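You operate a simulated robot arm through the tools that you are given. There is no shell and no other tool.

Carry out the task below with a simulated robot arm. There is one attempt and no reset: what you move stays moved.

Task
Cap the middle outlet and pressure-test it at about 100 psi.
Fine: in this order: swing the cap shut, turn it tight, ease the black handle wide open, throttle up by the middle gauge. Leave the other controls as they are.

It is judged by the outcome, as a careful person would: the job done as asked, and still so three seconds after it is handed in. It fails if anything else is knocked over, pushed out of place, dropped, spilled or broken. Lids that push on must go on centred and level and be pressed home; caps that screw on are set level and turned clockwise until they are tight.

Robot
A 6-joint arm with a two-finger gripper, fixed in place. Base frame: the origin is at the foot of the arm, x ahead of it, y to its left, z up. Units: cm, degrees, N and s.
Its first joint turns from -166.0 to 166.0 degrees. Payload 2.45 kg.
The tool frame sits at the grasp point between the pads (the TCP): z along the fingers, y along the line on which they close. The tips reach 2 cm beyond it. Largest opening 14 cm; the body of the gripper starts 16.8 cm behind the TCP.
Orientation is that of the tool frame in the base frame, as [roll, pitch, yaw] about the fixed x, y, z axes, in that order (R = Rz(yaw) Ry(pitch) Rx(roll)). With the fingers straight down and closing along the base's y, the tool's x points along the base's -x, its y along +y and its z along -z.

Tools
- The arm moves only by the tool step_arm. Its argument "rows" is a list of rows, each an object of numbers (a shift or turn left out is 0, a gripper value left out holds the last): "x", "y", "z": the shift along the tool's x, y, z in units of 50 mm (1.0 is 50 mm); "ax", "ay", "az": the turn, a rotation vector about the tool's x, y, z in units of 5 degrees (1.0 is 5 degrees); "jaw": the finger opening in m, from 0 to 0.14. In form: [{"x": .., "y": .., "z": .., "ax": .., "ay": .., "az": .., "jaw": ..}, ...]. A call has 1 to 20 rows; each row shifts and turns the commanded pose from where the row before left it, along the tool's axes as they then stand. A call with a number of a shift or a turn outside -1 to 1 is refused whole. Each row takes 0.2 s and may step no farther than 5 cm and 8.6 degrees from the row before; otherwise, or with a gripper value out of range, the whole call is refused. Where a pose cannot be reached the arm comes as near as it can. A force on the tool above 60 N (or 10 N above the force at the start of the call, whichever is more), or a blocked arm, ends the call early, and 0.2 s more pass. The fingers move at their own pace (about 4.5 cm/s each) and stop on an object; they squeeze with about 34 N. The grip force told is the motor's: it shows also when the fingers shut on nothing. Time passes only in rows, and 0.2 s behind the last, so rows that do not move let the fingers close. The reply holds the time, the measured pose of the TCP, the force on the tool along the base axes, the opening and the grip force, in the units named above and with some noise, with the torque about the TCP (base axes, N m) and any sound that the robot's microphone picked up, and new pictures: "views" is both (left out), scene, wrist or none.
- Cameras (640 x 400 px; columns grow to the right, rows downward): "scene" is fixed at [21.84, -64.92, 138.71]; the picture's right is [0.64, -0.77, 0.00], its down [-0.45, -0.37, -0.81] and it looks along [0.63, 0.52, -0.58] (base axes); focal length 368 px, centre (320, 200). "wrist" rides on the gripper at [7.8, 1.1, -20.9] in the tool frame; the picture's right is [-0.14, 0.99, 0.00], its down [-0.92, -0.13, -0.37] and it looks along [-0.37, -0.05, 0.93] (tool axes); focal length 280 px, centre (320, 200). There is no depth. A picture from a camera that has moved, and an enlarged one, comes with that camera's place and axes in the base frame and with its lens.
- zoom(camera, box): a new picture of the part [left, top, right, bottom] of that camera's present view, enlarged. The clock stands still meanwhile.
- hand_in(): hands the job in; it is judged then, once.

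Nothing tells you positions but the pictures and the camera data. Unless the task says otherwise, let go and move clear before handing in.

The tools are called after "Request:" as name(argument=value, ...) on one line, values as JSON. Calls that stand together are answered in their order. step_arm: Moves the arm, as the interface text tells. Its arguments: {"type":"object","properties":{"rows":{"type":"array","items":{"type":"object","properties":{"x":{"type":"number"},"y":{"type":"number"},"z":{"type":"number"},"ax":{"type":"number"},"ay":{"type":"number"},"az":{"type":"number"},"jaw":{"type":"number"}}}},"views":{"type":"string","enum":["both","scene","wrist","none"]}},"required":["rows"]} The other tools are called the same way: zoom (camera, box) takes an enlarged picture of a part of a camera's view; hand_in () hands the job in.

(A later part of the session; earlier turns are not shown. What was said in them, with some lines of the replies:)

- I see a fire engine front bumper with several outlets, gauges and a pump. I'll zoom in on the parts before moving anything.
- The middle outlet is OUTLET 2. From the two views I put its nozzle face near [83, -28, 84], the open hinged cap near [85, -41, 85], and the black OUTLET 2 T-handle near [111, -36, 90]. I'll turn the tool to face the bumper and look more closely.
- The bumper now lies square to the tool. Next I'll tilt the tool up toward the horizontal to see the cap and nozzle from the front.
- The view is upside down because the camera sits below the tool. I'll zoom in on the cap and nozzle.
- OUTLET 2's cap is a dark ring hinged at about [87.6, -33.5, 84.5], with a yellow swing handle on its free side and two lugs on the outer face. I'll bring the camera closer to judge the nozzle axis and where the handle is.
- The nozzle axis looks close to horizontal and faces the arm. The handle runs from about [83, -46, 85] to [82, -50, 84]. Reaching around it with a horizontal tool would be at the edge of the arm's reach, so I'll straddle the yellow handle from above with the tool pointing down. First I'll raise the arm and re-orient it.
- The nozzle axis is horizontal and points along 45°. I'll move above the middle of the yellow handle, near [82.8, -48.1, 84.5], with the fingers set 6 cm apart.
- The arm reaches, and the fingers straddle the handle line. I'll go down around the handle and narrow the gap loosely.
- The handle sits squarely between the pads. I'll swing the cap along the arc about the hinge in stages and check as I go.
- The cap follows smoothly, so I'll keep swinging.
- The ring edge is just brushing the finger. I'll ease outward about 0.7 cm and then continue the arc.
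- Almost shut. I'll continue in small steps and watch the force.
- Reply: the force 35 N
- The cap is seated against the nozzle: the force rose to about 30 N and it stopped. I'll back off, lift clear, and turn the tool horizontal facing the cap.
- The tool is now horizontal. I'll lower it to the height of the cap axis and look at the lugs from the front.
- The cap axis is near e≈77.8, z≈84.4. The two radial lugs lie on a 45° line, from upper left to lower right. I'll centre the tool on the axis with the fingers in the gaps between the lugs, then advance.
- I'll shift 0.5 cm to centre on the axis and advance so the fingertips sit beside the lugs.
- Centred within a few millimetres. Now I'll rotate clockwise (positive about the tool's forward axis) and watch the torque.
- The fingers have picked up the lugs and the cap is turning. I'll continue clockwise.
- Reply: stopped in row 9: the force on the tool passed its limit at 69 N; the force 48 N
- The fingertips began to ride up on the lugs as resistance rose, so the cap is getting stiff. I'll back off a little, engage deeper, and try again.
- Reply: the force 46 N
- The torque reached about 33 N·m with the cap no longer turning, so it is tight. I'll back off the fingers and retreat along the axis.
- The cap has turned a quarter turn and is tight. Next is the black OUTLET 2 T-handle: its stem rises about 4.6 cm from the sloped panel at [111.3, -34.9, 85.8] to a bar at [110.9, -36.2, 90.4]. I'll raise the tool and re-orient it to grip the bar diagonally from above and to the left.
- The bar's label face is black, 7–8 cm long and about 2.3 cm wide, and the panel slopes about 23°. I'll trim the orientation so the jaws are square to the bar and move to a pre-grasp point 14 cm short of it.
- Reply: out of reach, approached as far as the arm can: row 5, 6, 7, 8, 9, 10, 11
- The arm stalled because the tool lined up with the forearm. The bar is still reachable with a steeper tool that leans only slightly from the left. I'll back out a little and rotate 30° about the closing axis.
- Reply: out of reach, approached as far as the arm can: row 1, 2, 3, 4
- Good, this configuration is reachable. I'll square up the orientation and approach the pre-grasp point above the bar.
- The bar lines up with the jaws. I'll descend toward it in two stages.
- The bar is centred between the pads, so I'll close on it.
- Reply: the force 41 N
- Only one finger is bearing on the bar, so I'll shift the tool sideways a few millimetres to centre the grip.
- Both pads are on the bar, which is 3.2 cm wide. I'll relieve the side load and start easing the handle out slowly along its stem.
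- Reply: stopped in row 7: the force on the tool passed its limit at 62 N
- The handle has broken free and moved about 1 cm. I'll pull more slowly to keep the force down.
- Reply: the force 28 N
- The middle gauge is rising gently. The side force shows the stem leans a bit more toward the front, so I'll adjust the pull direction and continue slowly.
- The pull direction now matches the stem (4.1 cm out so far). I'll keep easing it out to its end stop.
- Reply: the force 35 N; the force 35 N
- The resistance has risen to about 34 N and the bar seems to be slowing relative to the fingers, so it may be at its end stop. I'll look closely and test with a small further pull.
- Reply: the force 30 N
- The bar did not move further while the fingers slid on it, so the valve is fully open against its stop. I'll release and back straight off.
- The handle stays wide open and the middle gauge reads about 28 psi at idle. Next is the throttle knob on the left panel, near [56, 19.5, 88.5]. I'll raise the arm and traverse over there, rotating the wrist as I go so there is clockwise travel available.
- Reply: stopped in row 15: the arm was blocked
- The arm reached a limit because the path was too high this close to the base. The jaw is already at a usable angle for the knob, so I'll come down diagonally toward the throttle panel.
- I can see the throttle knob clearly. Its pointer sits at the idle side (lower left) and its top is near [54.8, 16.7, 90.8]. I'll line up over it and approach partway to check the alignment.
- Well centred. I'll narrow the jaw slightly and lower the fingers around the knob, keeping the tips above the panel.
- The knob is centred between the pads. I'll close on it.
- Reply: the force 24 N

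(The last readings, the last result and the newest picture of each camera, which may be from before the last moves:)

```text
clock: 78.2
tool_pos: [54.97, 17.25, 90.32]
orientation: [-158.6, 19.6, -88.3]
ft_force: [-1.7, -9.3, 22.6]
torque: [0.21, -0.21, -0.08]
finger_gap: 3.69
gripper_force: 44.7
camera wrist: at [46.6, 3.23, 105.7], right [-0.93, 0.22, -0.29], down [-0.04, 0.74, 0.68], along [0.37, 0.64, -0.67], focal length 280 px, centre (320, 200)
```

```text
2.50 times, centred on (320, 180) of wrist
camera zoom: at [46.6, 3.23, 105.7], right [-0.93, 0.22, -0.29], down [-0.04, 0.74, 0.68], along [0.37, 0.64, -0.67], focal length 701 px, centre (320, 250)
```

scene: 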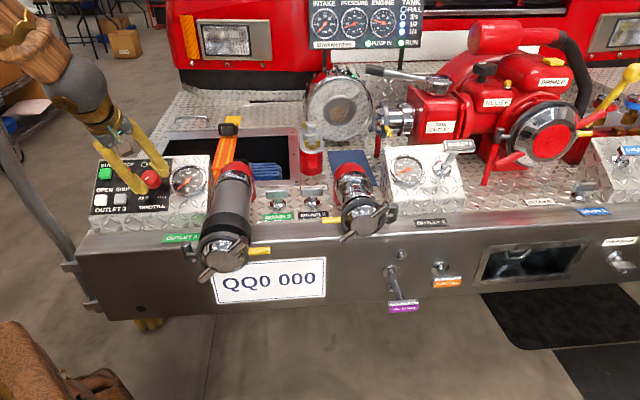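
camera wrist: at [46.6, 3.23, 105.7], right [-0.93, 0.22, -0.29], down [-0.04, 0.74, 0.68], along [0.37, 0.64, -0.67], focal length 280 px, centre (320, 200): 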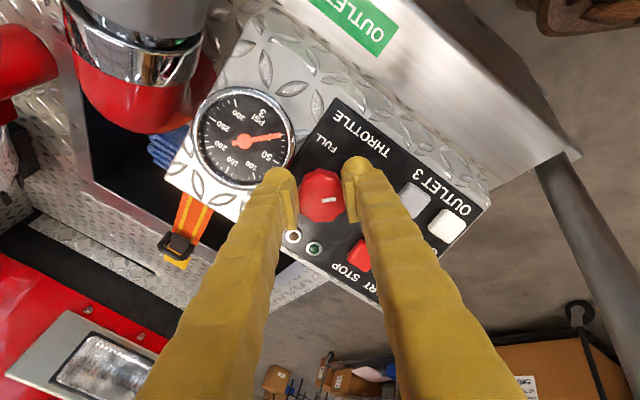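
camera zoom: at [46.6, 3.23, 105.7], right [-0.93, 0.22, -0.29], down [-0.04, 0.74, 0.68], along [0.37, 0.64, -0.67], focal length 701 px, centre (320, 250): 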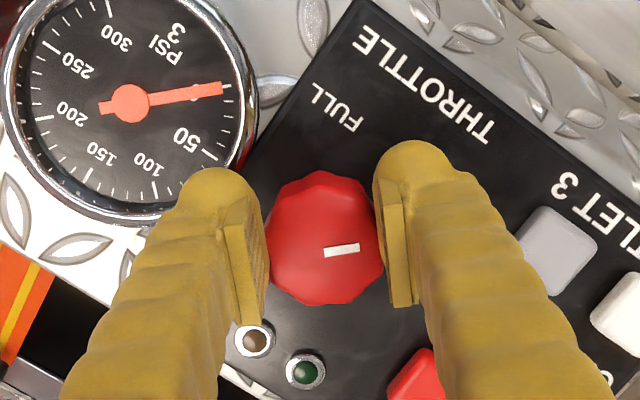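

I have a firm grip on the knob. I'll turn it clockwise a little and read the middle gauge.

Request:
step_arm(rows=[{"az": 1}, {"az": 1}, {"az": 1}, {"az": 1}, {"z": 0}], views="both")

Request:
zoom(camera="wrist", box=[220, 100, 420, 260])

Request:
zoom(camera="scene", box=[385, 145, 435, 195])

```text
clock: 79.0
tool_pos: [54.67, 17.34, 90.35]
orientation: [-164.2, 24.3, -102.8]
ft_force: [-14.8, -11.3, 23.2]
torque: [0.17, 0.08, 0.14]
finger_gap: 3.65
gripper_force: 44.8
stopped in row 4: the force on the tool passed its limit at 62 N (the readings are from after the stop); the commanded pose is now the measured one
camera wrist: at [44.65, 3.87, 105.17], right [-0.88, 0.44, -0.19], down [0.17, 0.66, 0.73], along [0.45, 0.61, -0.65], focal length 280 px, centre (320, 200)
```

scene: 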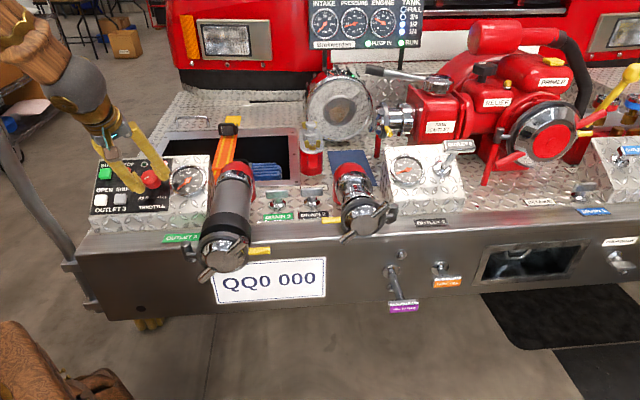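
wrist: 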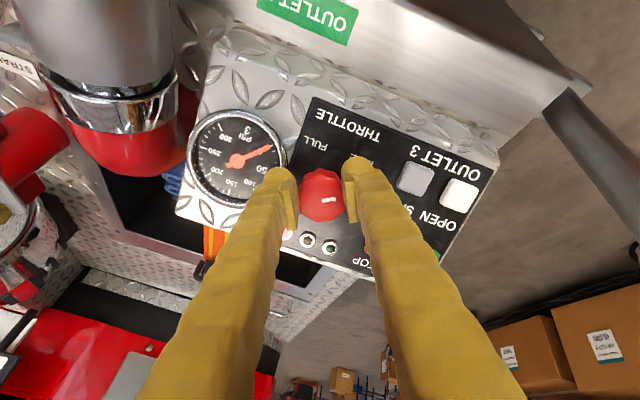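

```text
2.50 times, centred on (320, 180) of wrist
camera zoom: at [44.65, 3.87, 105.17], right [-0.88, 0.44, -0.19], down [0.17, 0.66, 0.73], along [0.45, 0.61, -0.65], focal length 701 px, centre (320, 250)
```

zoom: 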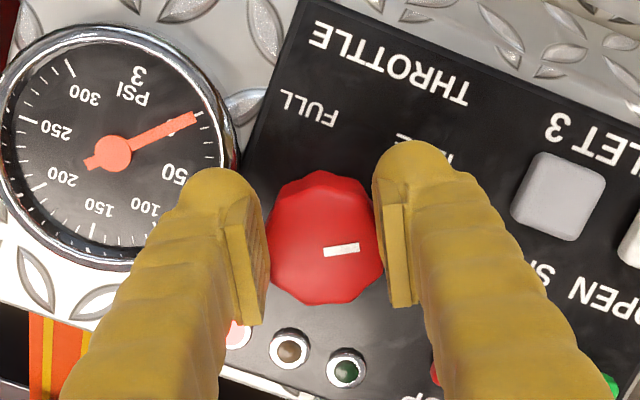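

```text
8.00 times, centred on (410, 170) of scene
camera zoom: at [21.84, -64.92, 138.71], right [0.64, -0.77, 0.0], down [-0.45, -0.37, -0.81], along [0.63, 0.52, -0.58], focal length 2945 px, centre (-400, 440)
```

zoom: 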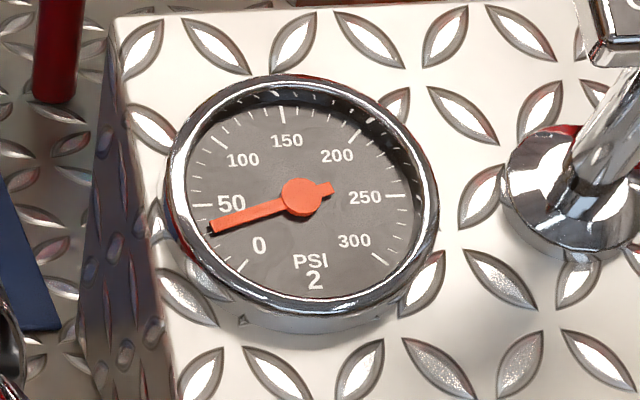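

The knob turns with the gripper, but there is an axial push from its taper. I'll ease back 2 mm and continue turning in smaller steps.

Request:
step_arm(rows=[{"z": -0.03}, {"az": 0.6}, {"az": 0.6}, {"az": 0.6}, {"az": 0.6}, {"z": 0}], views="both")

Request:
zoom(camera="wrist", box=[220, 100, 420, 260])

Request:
zoom(camera="scene", box=[385, 145, 435, 195])

```text
clock: 80.2
tool_pos: [54.48, 17.37, 90.47]
orientation: [-169.9, 27.0, -115.3]
ft_force: [-14.9, -9.2, 23.2]
torque: [0.3, 0.03, 0.19]
finger_gap: 3.41
gripper_force: 45.4
stopped in row 6: the force on the tool passed its limit at 62 N (the readings are from after the stop); the commanded pose is now the measured one
camera wrist: at [43.15, 4.68, 105.03], right [-0.8, 0.6, -0.09], down [0.33, 0.56, 0.76], along [0.51, 0.57, -0.64], focal length 280 px, centre (320, 200)
```

scene: 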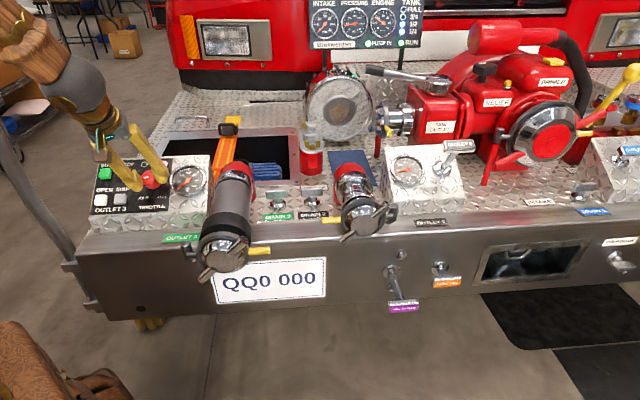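
wrist: 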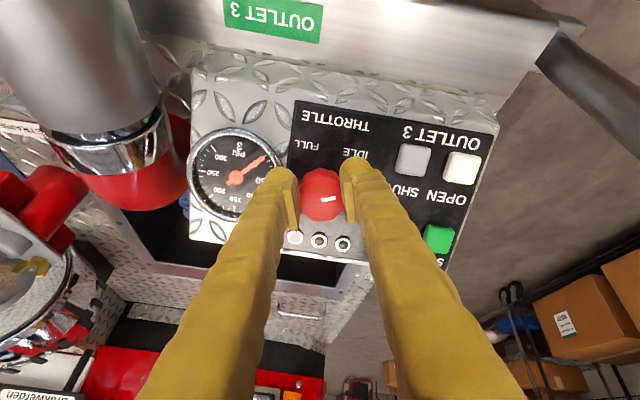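

```text
2.50 times, centred on (320, 180) of wrist
camera zoom: at [43.15, 4.68, 105.03], right [-0.8, 0.6, -0.09], down [0.33, 0.56, 0.76], along [0.51, 0.57, -0.64], focal length 701 px, centre (320, 250)
```

zoom: 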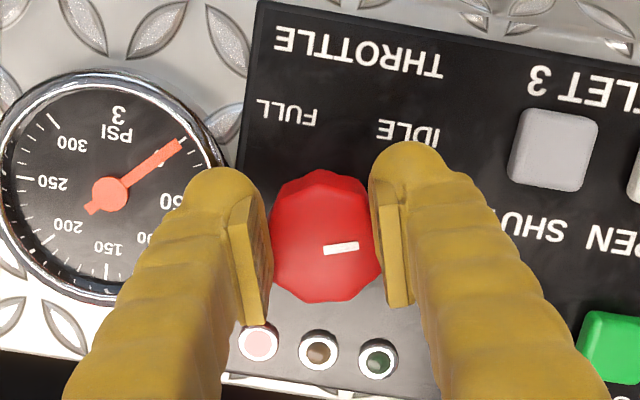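

```text
8.00 times, centred on (410, 170) of scene
camera zoom: at [21.84, -64.92, 138.71], right [0.64, -0.77, 0.0], down [-0.45, -0.37, -0.81], along [0.63, 0.52, -0.58], focal length 2945 px, centre (-400, 440)
```

zoom: 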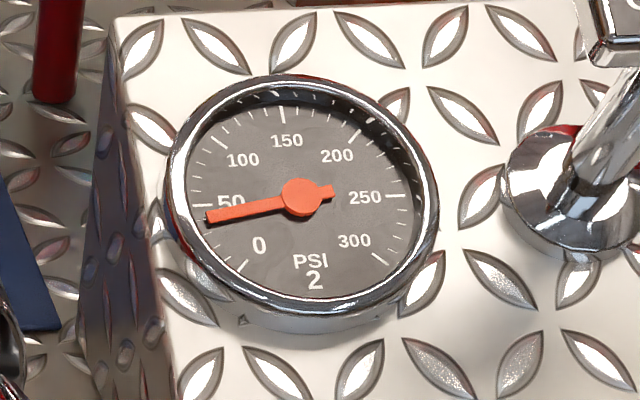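

The middle gauge is rising (about 40 psi). The wedge-shaped knob is pushing the fingers up, so I'll relax the squeeze slightly and keep turning.

Request:
step_arm(rows=[{"jaw": 0.034}, {"az": 0.4}, {"az": 0.6}, {"az": 0.6}, {"az": 0.6}], views="both")

Request:
zoom(camera="wrist", box=[220, 100, 420, 260])

Request:
zoom(camera="scene", box=[385, 145, 435, 195])

```text
clock: 81.4
tool_pos: [54.41, 17.27, 90.33]
orientation: [-175.6, 28.3, -127.7]
ft_force: [-11.9, -0.3, 10.6]
torque: [0.29, 0.21, 0.3]
finger_gap: 3.96
gripper_force: 4.2
camera wrist: at [42.06, 5.72, 104.92], right [-0.69, 0.73, 0.0], down [0.46, 0.44, 0.77], along [0.56, 0.53, -0.64], focal length 280 px, centre (320, 200)
```

scene: 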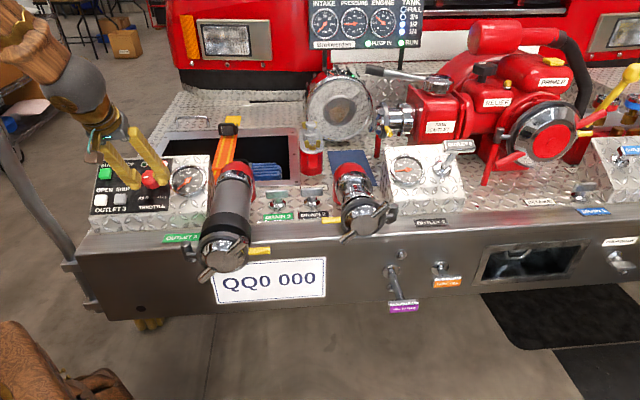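
wrist: 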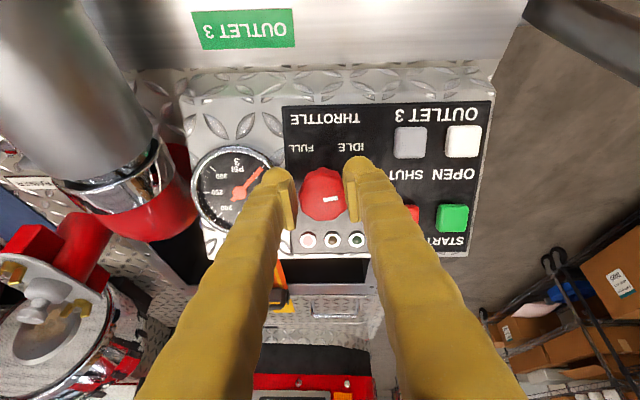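

```text
2.50 times, centred on (320, 180) of wrist
camera zoom: at [42.06, 5.72, 104.92], right [-0.69, 0.73, 0.0], down [0.46, 0.44, 0.77], along [0.56, 0.53, -0.64], focal length 701 px, centre (320, 250)
```

zoom: 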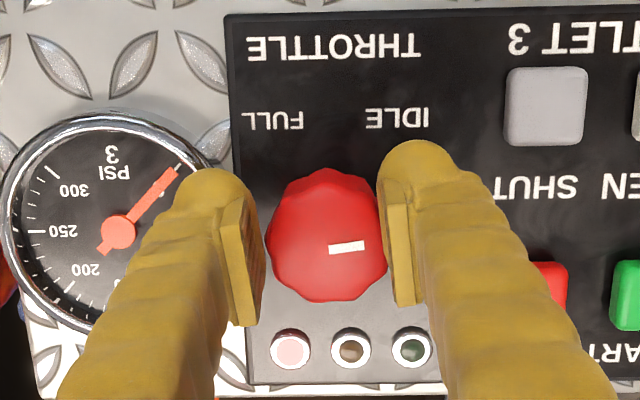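

```text
8.00 times, centred on (410, 170) of scene
camera zoom: at [21.84, -64.92, 138.71], right [0.64, -0.77, 0.0], down [-0.45, -0.37, -0.81], along [0.63, 0.52, -0.58], focal length 2945 px, centre (-400, 440)
```

zoom: 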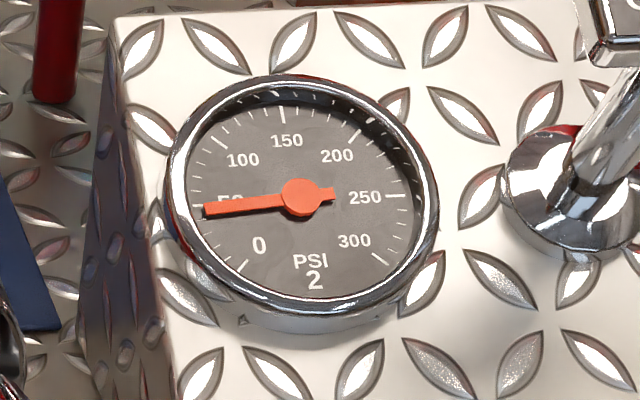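

About 47 psi and turning smoothly with a lighter grip. Continuing.

Request:
step_arm(rows=[{"az": 0.7}, {"az": 0.7}, {"az": 0.7}, {"az": 0.7}, {"az": 0.7}, {"az": 0.7}, {"z": 0}], views="both")

Request:
zoom(camera="wrist", box=[220, 100, 420, 260])

Request:
zoom(camera="scene", box=[385, 145, 435, 195])

```text
clock: 83.0
tool_pos: [54.55, 17.29, 90.49]
orientation: [173.0, 27.9, -151.4]
ft_force: [-17.4, 6.4, 10.0]
torque: [0.49, 0.03, 0.36]
finger_gap: 4.49
gripper_force: 8.3
camera wrist: at [40.43, 8.11, 105.19], right [-0.41, 0.9, 0.17], down [0.65, 0.16, 0.74], along [0.64, 0.42, -0.65], focal length 280 px, centre (320, 200)
```

scene: 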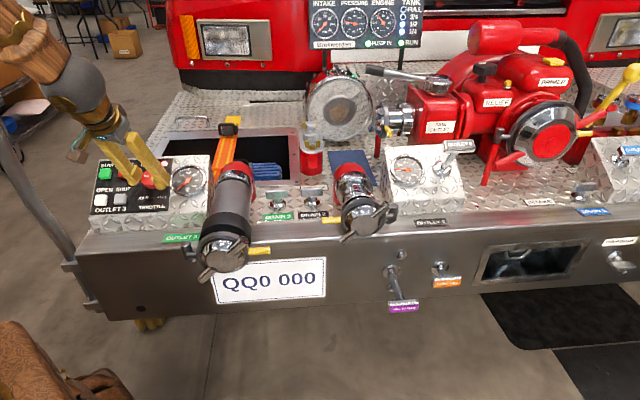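
wrist: 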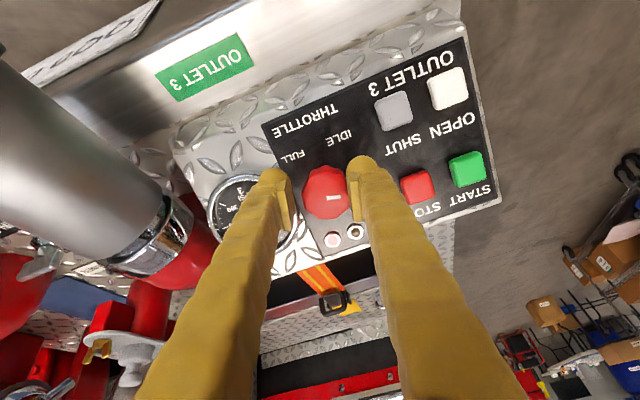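

```text
2.50 times, centred on (320, 180) of wrist
camera zoom: at [40.43, 8.11, 105.19], right [-0.41, 0.9, 0.17], down [0.65, 0.16, 0.74], along [0.64, 0.42, -0.65], focal length 701 px, centre (320, 250)
```

zoom: 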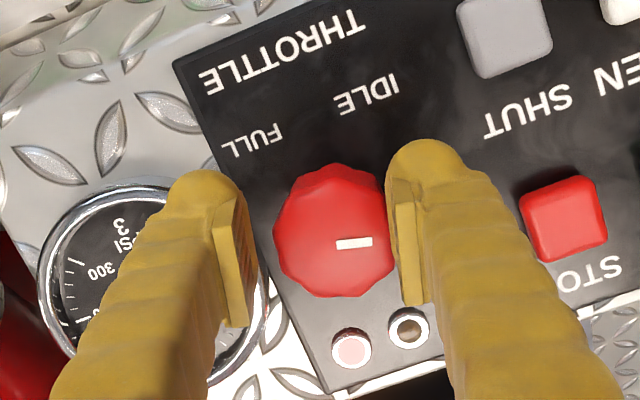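

```text
8.00 times, centred on (410, 170) of scene
camera zoom: at [21.84, -64.92, 138.71], right [0.64, -0.77, 0.0], down [-0.45, -0.37, -0.81], along [0.63, 0.52, -0.58], focal length 2945 px, centre (-400, 440)
```

zoom: 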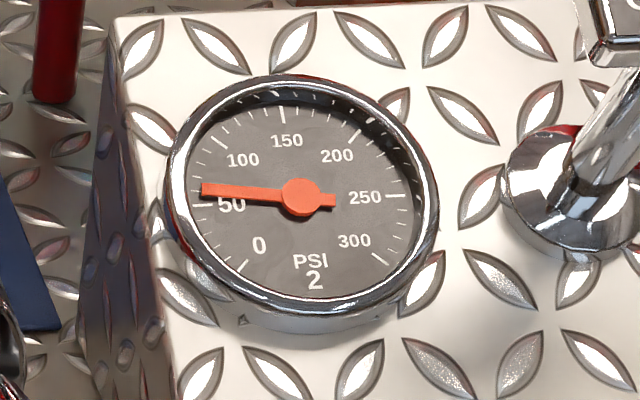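

About 61 psi. I'll centre the grip by a millimetre and continue turning.

Request:
step_arm(rows=[{"y": 0.03}, {"az": 0.7}, {"az": 0.7}, {"az": 0.7}, {"az": 0.7}, {"z": 0}], views="both")

Request:
zoom(camera="wrist", box=[220, 100, 420, 260])

Request:
zoom(camera="scene", box=[385, 145, 435, 195])

```text
clock: 84.4
tool_pos: [54.48, 17.4, 90.35]
orientation: [166.1, 25.3, -166.8]
ft_force: [-17.7, 10.4, 14.5]
torque: [0.6, -0.09, 0.39]
finger_gap: 4.65
gripper_force: 9.0
camera wrist: at [39.8, 9.97, 105.62], right [-0.2, 0.94, 0.27], down [0.72, -0.05, 0.69], along [0.66, 0.33, -0.67], focal length 280 px, centre (320, 200)
```

scene: 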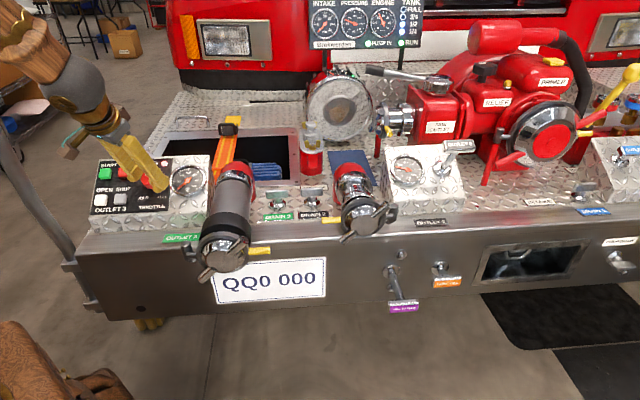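
wrist: 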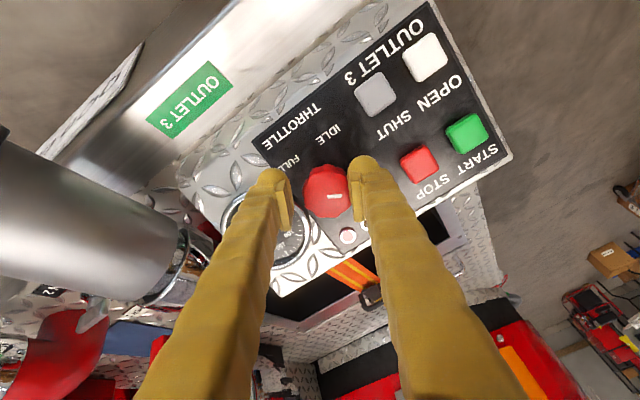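

```text
2.50 times, centred on (320, 180) of wrist
camera zoom: at [39.8, 9.97, 105.62], right [-0.2, 0.94, 0.27], down [0.72, -0.05, 0.69], along [0.66, 0.33, -0.67], focal length 701 px, centre (320, 250)
```

zoom: 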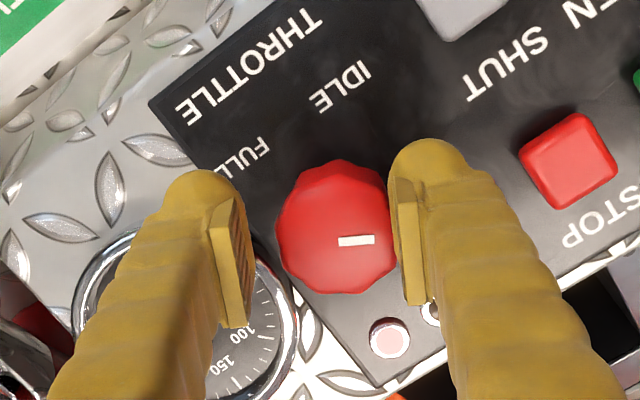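

```text
8.00 times, centred on (410, 170) of scene
camera zoom: at [21.84, -64.92, 138.71], right [0.64, -0.77, 0.0], down [-0.45, -0.37, -0.81], along [0.63, 0.52, -0.58], focal length 2945 px, centre (-400, 440)
```

zoom: 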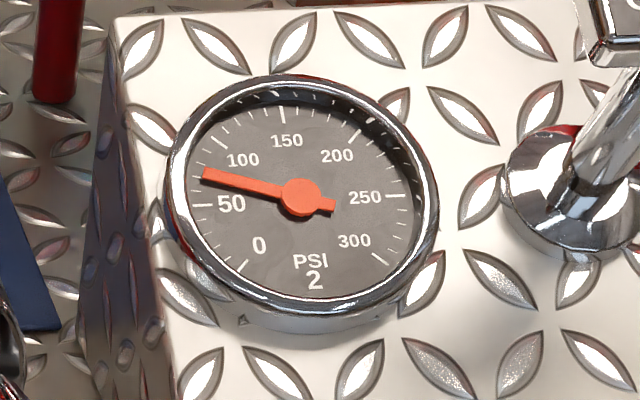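

About 73 psi. I'll re-centre slightly and continue.

Request:
step_arm(rows=[{"y": 0.05}, {"y": 0.03}, {"az": 0.7}, {"az": 0.7}, {"az": 0.7}, {"z": 0}], views="both")

Request:
zoom(camera="wrist", box=[220, 100, 420, 260])

Request:
zoom(camera="scene", box=[385, 145, 435, 195])

```text
clock: 85.8
tool_pos: [54.28, 17.92, 90.5]
orientation: [161.6, 22.5, -177.9]
ft_force: [-5.7, 7.0, 8.5]
torque: [0.29, -0.07, 0.16]
finger_gap: 4.14
gripper_force: 5.4
camera wrist: at [39.52, 11.72, 106.17], right [-0.03, 0.94, 0.34], down [0.74, -0.21, 0.64], along [0.67, 0.27, -0.69], focal length 280 px, centre (320, 200)
```

scene: 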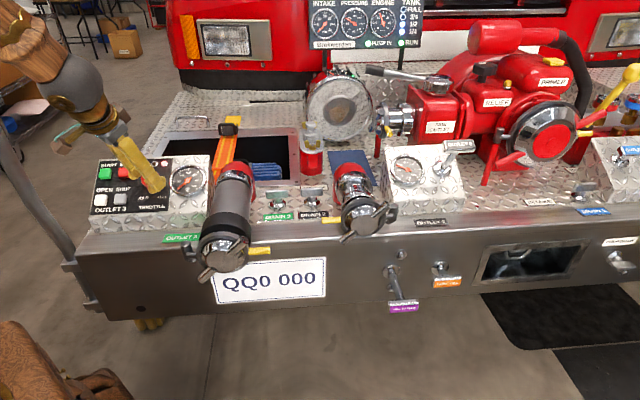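
wrist: 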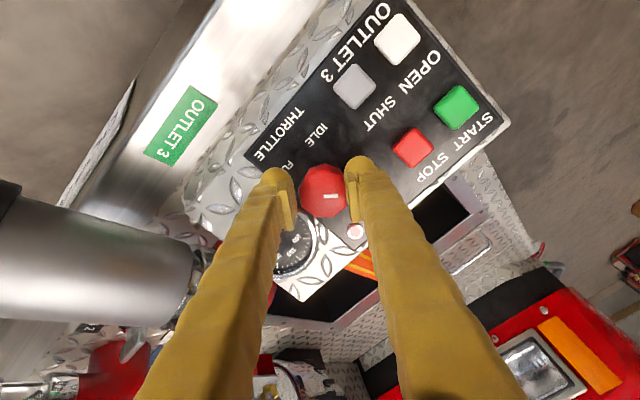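

```text
2.50 times, centred on (320, 180) of wrist
camera zoom: at [39.52, 11.72, 106.17], right [-0.03, 0.94, 0.34], down [0.74, -0.21, 0.64], along [0.67, 0.27, -0.69], focal length 701 px, centre (320, 250)
```

zoom: 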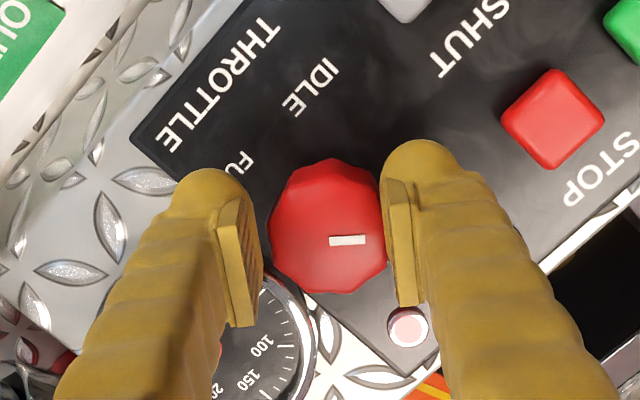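

```text
8.00 times, centred on (410, 170) of scene
camera zoom: at [21.84, -64.92, 138.71], right [0.64, -0.77, 0.0], down [-0.45, -0.37, -0.81], along [0.63, 0.52, -0.58], focal length 2945 px, centre (-400, 440)
```

zoom: 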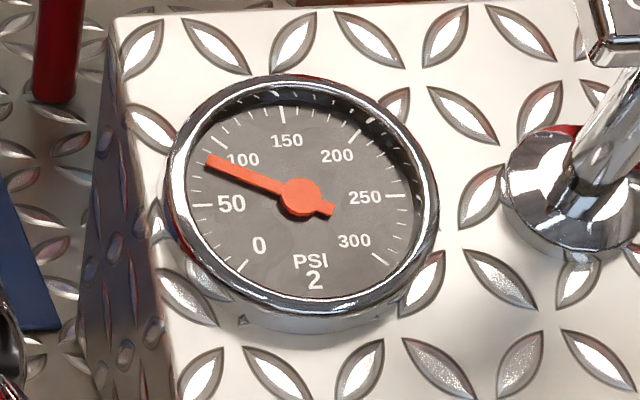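

About 84 psi. I'll go a little further and then fine-tune.

Request:
step_arm(rows=[{"az": 0.6}, {"az": 0.6}, {"az": 0.6}, {"z": 0}, {"z": 0}], views="both")

Request:
zoom(camera="wrist", box=[220, 100, 420, 260])

Request:
zoom(camera="scene", box=[390, 150, 430, 190])

```text
clock: 87.0
tool_pos: [54.35, 17.77, 90.54]
orientation: [158.4, 19.4, 173.0]
ft_force: [-8.7, 9.2, 15.5]
torque: [0.49, -0.19, 0.28]
finger_gap: 4.45
gripper_force: 7.9
camera wrist: at [39.62, 12.8, 106.61], right [0.12, 0.91, 0.39], down [0.73, -0.35, 0.58], along [0.67, 0.22, -0.71], focal length 280 px, centre (320, 200)
```

scene: 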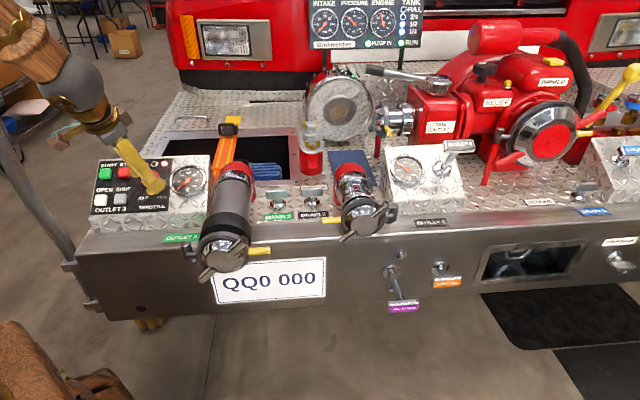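
wrist: 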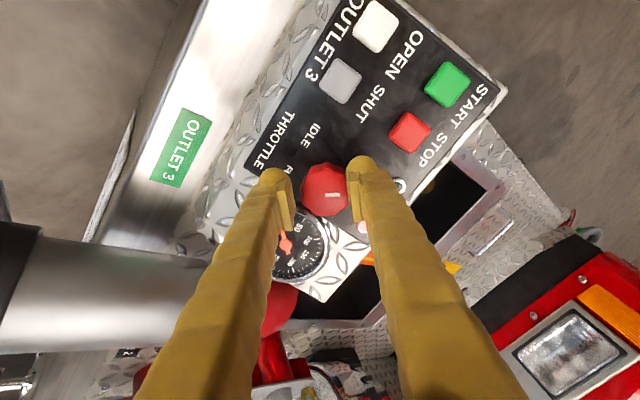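

```text
2.50 times, centred on (320, 180) of wrist
camera zoom: at [39.62, 12.8, 106.61], right [0.12, 0.91, 0.39], down [0.73, -0.35, 0.58], along [0.67, 0.22, -0.71], focal length 701 px, centre (320, 250)
```

zoom: 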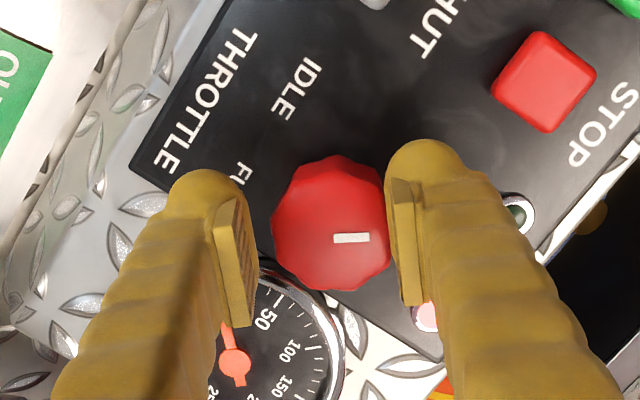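

```text
10.00 times, centred on (410, 170) of scene
camera zoom: at [21.84, -64.92, 138.71], right [0.64, -0.77, 0.0], down [-0.45, -0.37, -0.81], along [0.63, 0.52, -0.58], focal length 3682 px, centre (-580, 500)
```

zoom: 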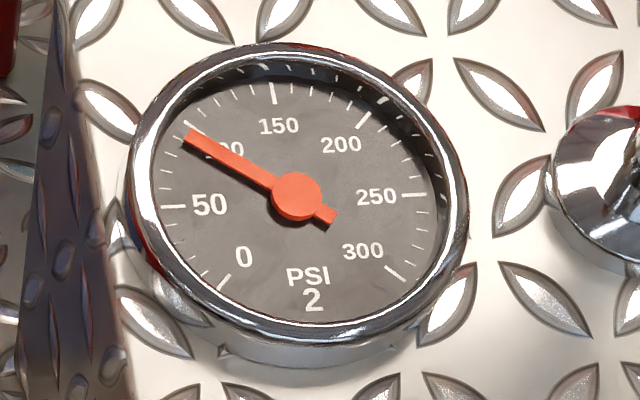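

About 93 psi now. A few more degrees.

Request:
step_arm(rows=[{"az": 0.5}, {"az": 0.5}, {"z": 0}, {"z": 0}], views="both")

Request:
zoom(camera="scene", box=[390, 150, 430, 190])

Request:
zoom(camera="wrist", box=[220, 100, 420, 260])

```text
clock: 88.0
tool_pos: [54.37, 17.9, 90.58]
orientation: [156.7, 17.5, 168.1]
ft_force: [-3.2, 8.4, 20.8]
torque: [0.58, -0.19, 0.27]
finger_gap: 4.48
gripper_force: 8.2
camera wrist: at [39.71, 13.46, 106.89], right [0.2, 0.89, 0.41], down [0.72, -0.42, 0.55], along [0.66, 0.19, -0.72], focal length 280 px, centre (320, 200)
```

scene: 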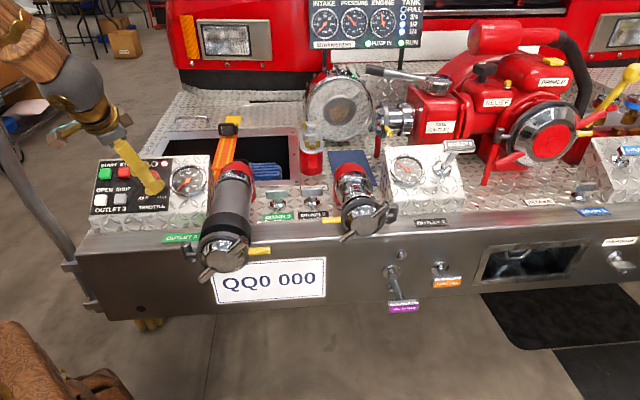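
wrist: 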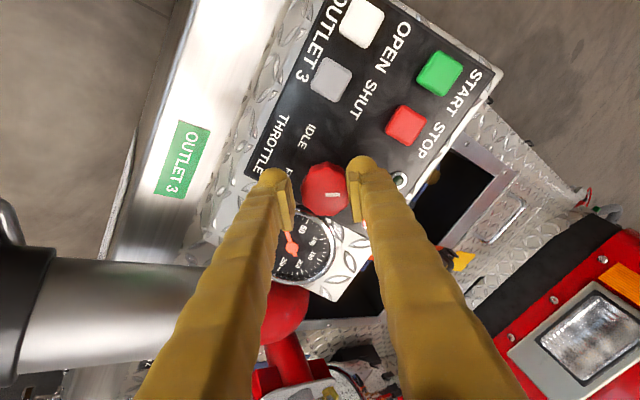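

```text
10.00 times, centred on (410, 170) of scene
camera zoom: at [21.84, -64.92, 138.71], right [0.64, -0.77, 0.0], down [-0.45, -0.37, -0.81], along [0.63, 0.52, -0.58], focal length 3682 px, centre (-580, 500)
```

zoom: 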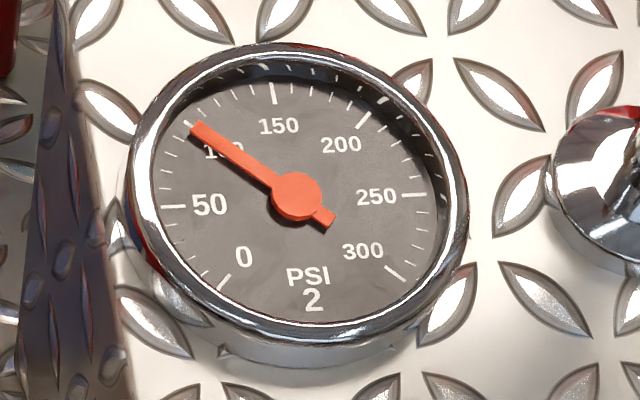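

```text
2.50 times, centred on (320, 180) of wrist
camera zoom: at [39.71, 13.46, 106.89], right [0.2, 0.89, 0.41], down [0.72, -0.42, 0.55], along [0.66, 0.19, -0.72], focal length 701 px, centre (320, 250)
```

zoom: 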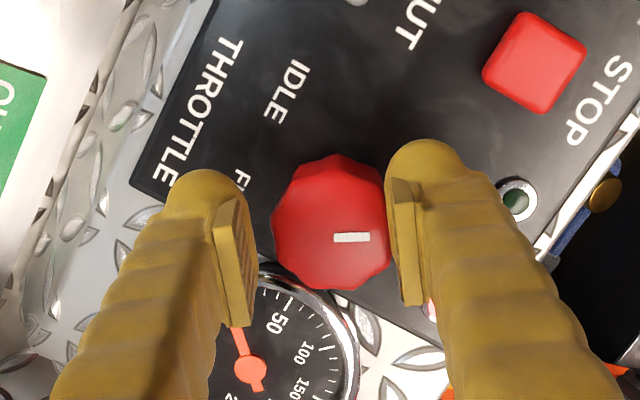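

The middle gauge reads about 100 psi. I'll release the knob gently, back straight off, and check that it holds.

Request:
step_arm(rows=[{"jaw": 0.05}, {"jaw": 0.055}, {"jaw": 0.06}, {"jaw": 0.062}, {"z": -0.2}, {"z": -0.4}, {"z": -0.5}, {"z": -0.5}], views="both")

Request:
zoom(camera="scene", box=[390, 150, 430, 190])

Request:
zoom(camera="wrist", box=[220, 80, 420, 240])

```text
clock: 89.8
tool_pos: [51.46, 15.29, 97.47]
orientation: [156.9, 17.4, 168.1]
ft_force: [0.4, -0.2, 0.1]
torque: [-0.01, 0.0, 0.0]
finger_gap: 6.2
gripper_force: 0.1
camera wrist: at [36.93, 10.93, 113.84], right [0.2, 0.89, 0.41], down [0.72, -0.42, 0.55], along [0.66, 0.19, -0.73], focal length 280 px, centre (320, 200)
```

scene: 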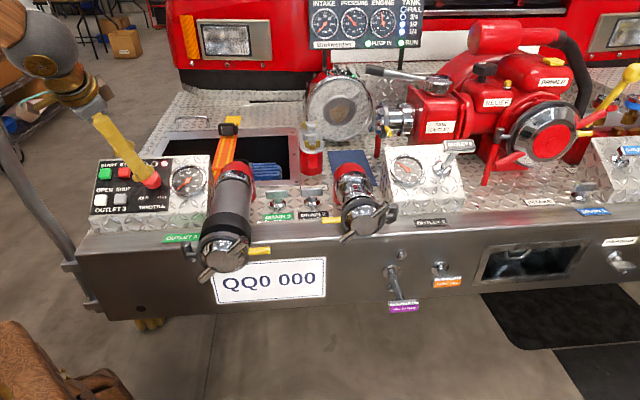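
wrist: 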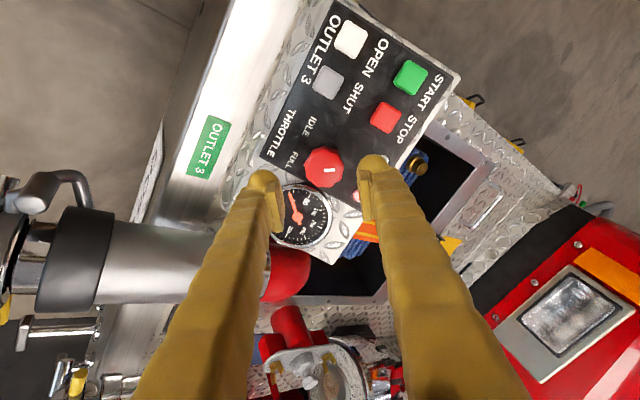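

```text
10.00 times, centred on (410, 170) of scene
camera zoom: at [21.84, -64.92, 138.71], right [0.64, -0.77, 0.0], down [-0.45, -0.37, -0.81], along [0.63, 0.52, -0.58], focal length 3682 px, centre (-580, 500)
```

zoom: 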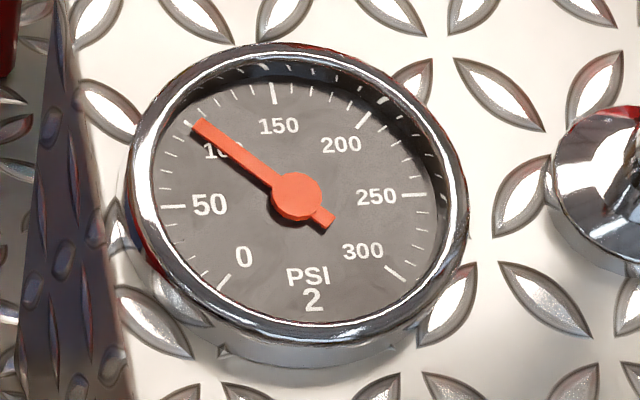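

```text
2.50 times, centred on (320, 160) of wrist
camera zoom: at [36.93, 10.93, 113.84], right [0.2, 0.89, 0.41], down [0.72, -0.42, 0.55], along [0.66, 0.19, -0.73], focal length 701 px, centre (320, 300)
```

zoom: 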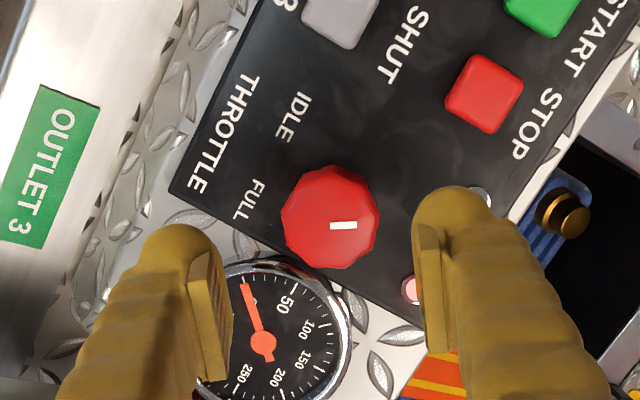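

Holding at roughly 100 psi after release. I'll move the arm further clear, wait, and re-check the gauge, cap and handle.

Request:
step_arm(rows=[{"z": -0.5}, {"z": -0.5}, {"z": 0}, {"z": 0}, {"z": 0}, {"z": 0}, {"z": 0}, {"z": 0}, {"z": 0}, {"z": 0}], views="both")

Request:
zoom(camera="scene", box=[390, 150, 430, 190])

Request:
zoom(camera="scene", box=[310, 130, 490, 260])

Request:
zoom(camera="scene", box=[90, 140, 230, 230])

Request:
zoom(camera="scene", box=[300, 0, 440, 80])

```text
clock: 92.0
tool_pos: [49.87, 13.68, 101.81]
orientation: [156.9, 17.4, 168.2]
ft_force: [0.5, -0.2, 0.5]
torque: [-0.04, -0.01, 0.03]
finger_gap: 6.19
gripper_force: 0.0
camera wrist: at [35.27, 9.26, 118.24], right [0.2, 0.89, 0.41], down [0.72, -0.42, 0.55], along [0.66, 0.19, -0.72], focal length 280 px, centre (320, 200)
```

scene: 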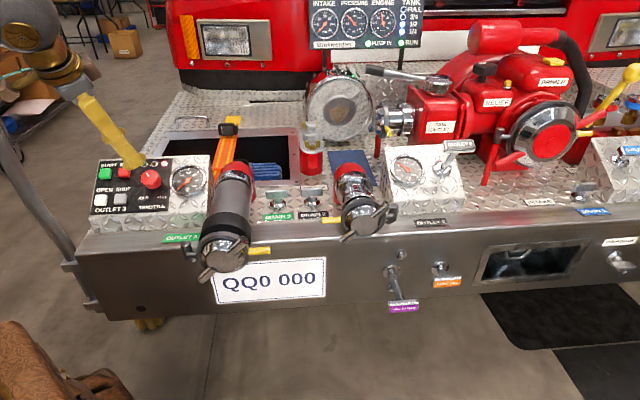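
wrist: 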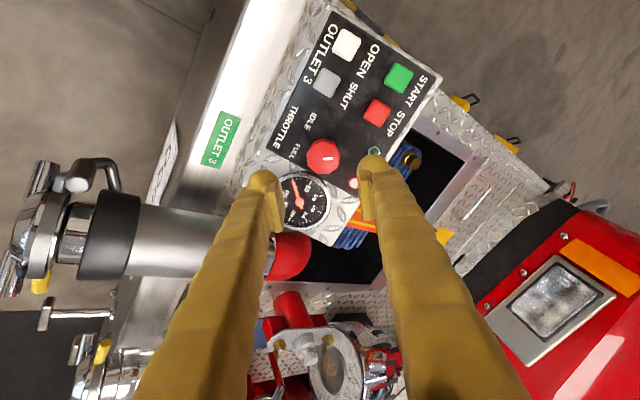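

```text
10.00 times, centred on (410, 170) of scene
camera zoom: at [21.84, -64.92, 138.71], right [0.64, -0.77, 0.0], down [-0.45, -0.37, -0.81], along [0.63, 0.52, -0.58], focal length 3682 px, centre (-580, 500)
```

zoom: 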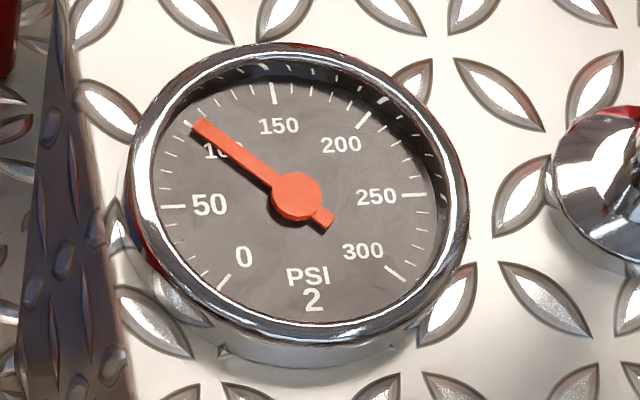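

```text
3.08 times, centred on (400, 195) of scene
camera zoom: at [21.84, -64.92, 138.71], right [0.64, -0.77, 0.0], down [-0.45, -0.37, -0.81], along [0.63, 0.52, -0.58], focal length 1133 px, centre (74, 215)
```

zoom: 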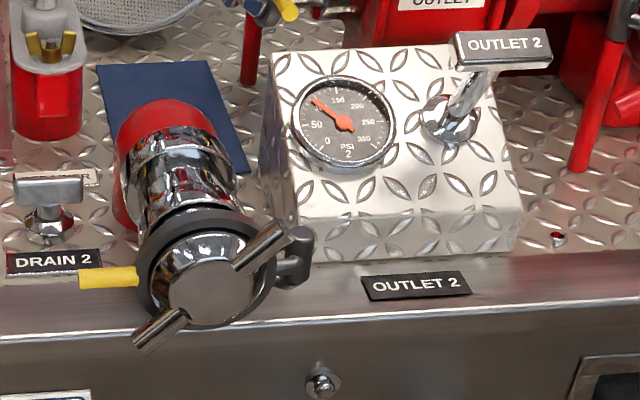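

```text
4.44 times, centred on (160, 185) of scene
camera zoom: at [21.84, -64.92, 138.71], right [0.64, -0.77, 0.0], down [-0.45, -0.37, -0.81], along [0.63, 0.52, -0.58], focal length 1636 px, centre (1031, 267)
```

zoom: 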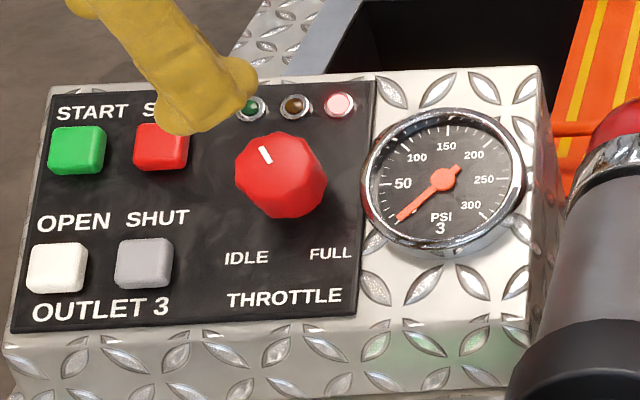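

```text
4.57 times, centred on (370, 40) of scene
camera zoom: at [21.84, -64.92, 138.71], right [0.64, -0.77, 0.0], down [-0.45, -0.37, -0.81], along [0.63, 0.52, -0.58], focal length 1683 px, centre (91, 931)
```

zoom: 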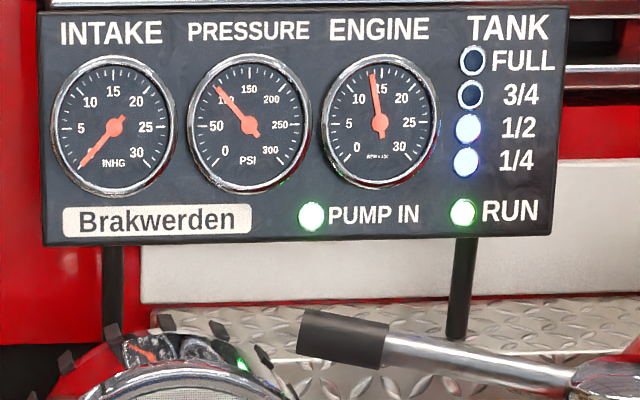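

The middle gauge is steady at about 100 psi. The cap is tight with no sign of a leak, the black OUTLET 2 handle is fully out, and all the other controls look unchanged. The arm is clear, so I'm handing in the job.

Request:
hand_in()

```text
The job is handed in.
```

The middle outlet (OUTLET 2) is capped and holding at about 100 psi by its own gauge. The reading stayed steady for about two seconds after I let go of the throttle.

1. **Cap:** I swung it shut and turned it clockwise a quarter turn, until it stopped at roughly 33 N·m. The pictures show no leak under pressure.
2. **Black handle:** I eased it out slowly until it would move no further, about 7 cm.
3. **Throttle:** I turned the knob up from idle by about 100 degrees while watching the middle gauge, then released it.

I touched no other controls, and they look unchanged in the last pictures. The arm let go and was standing clear before I handed the job in.
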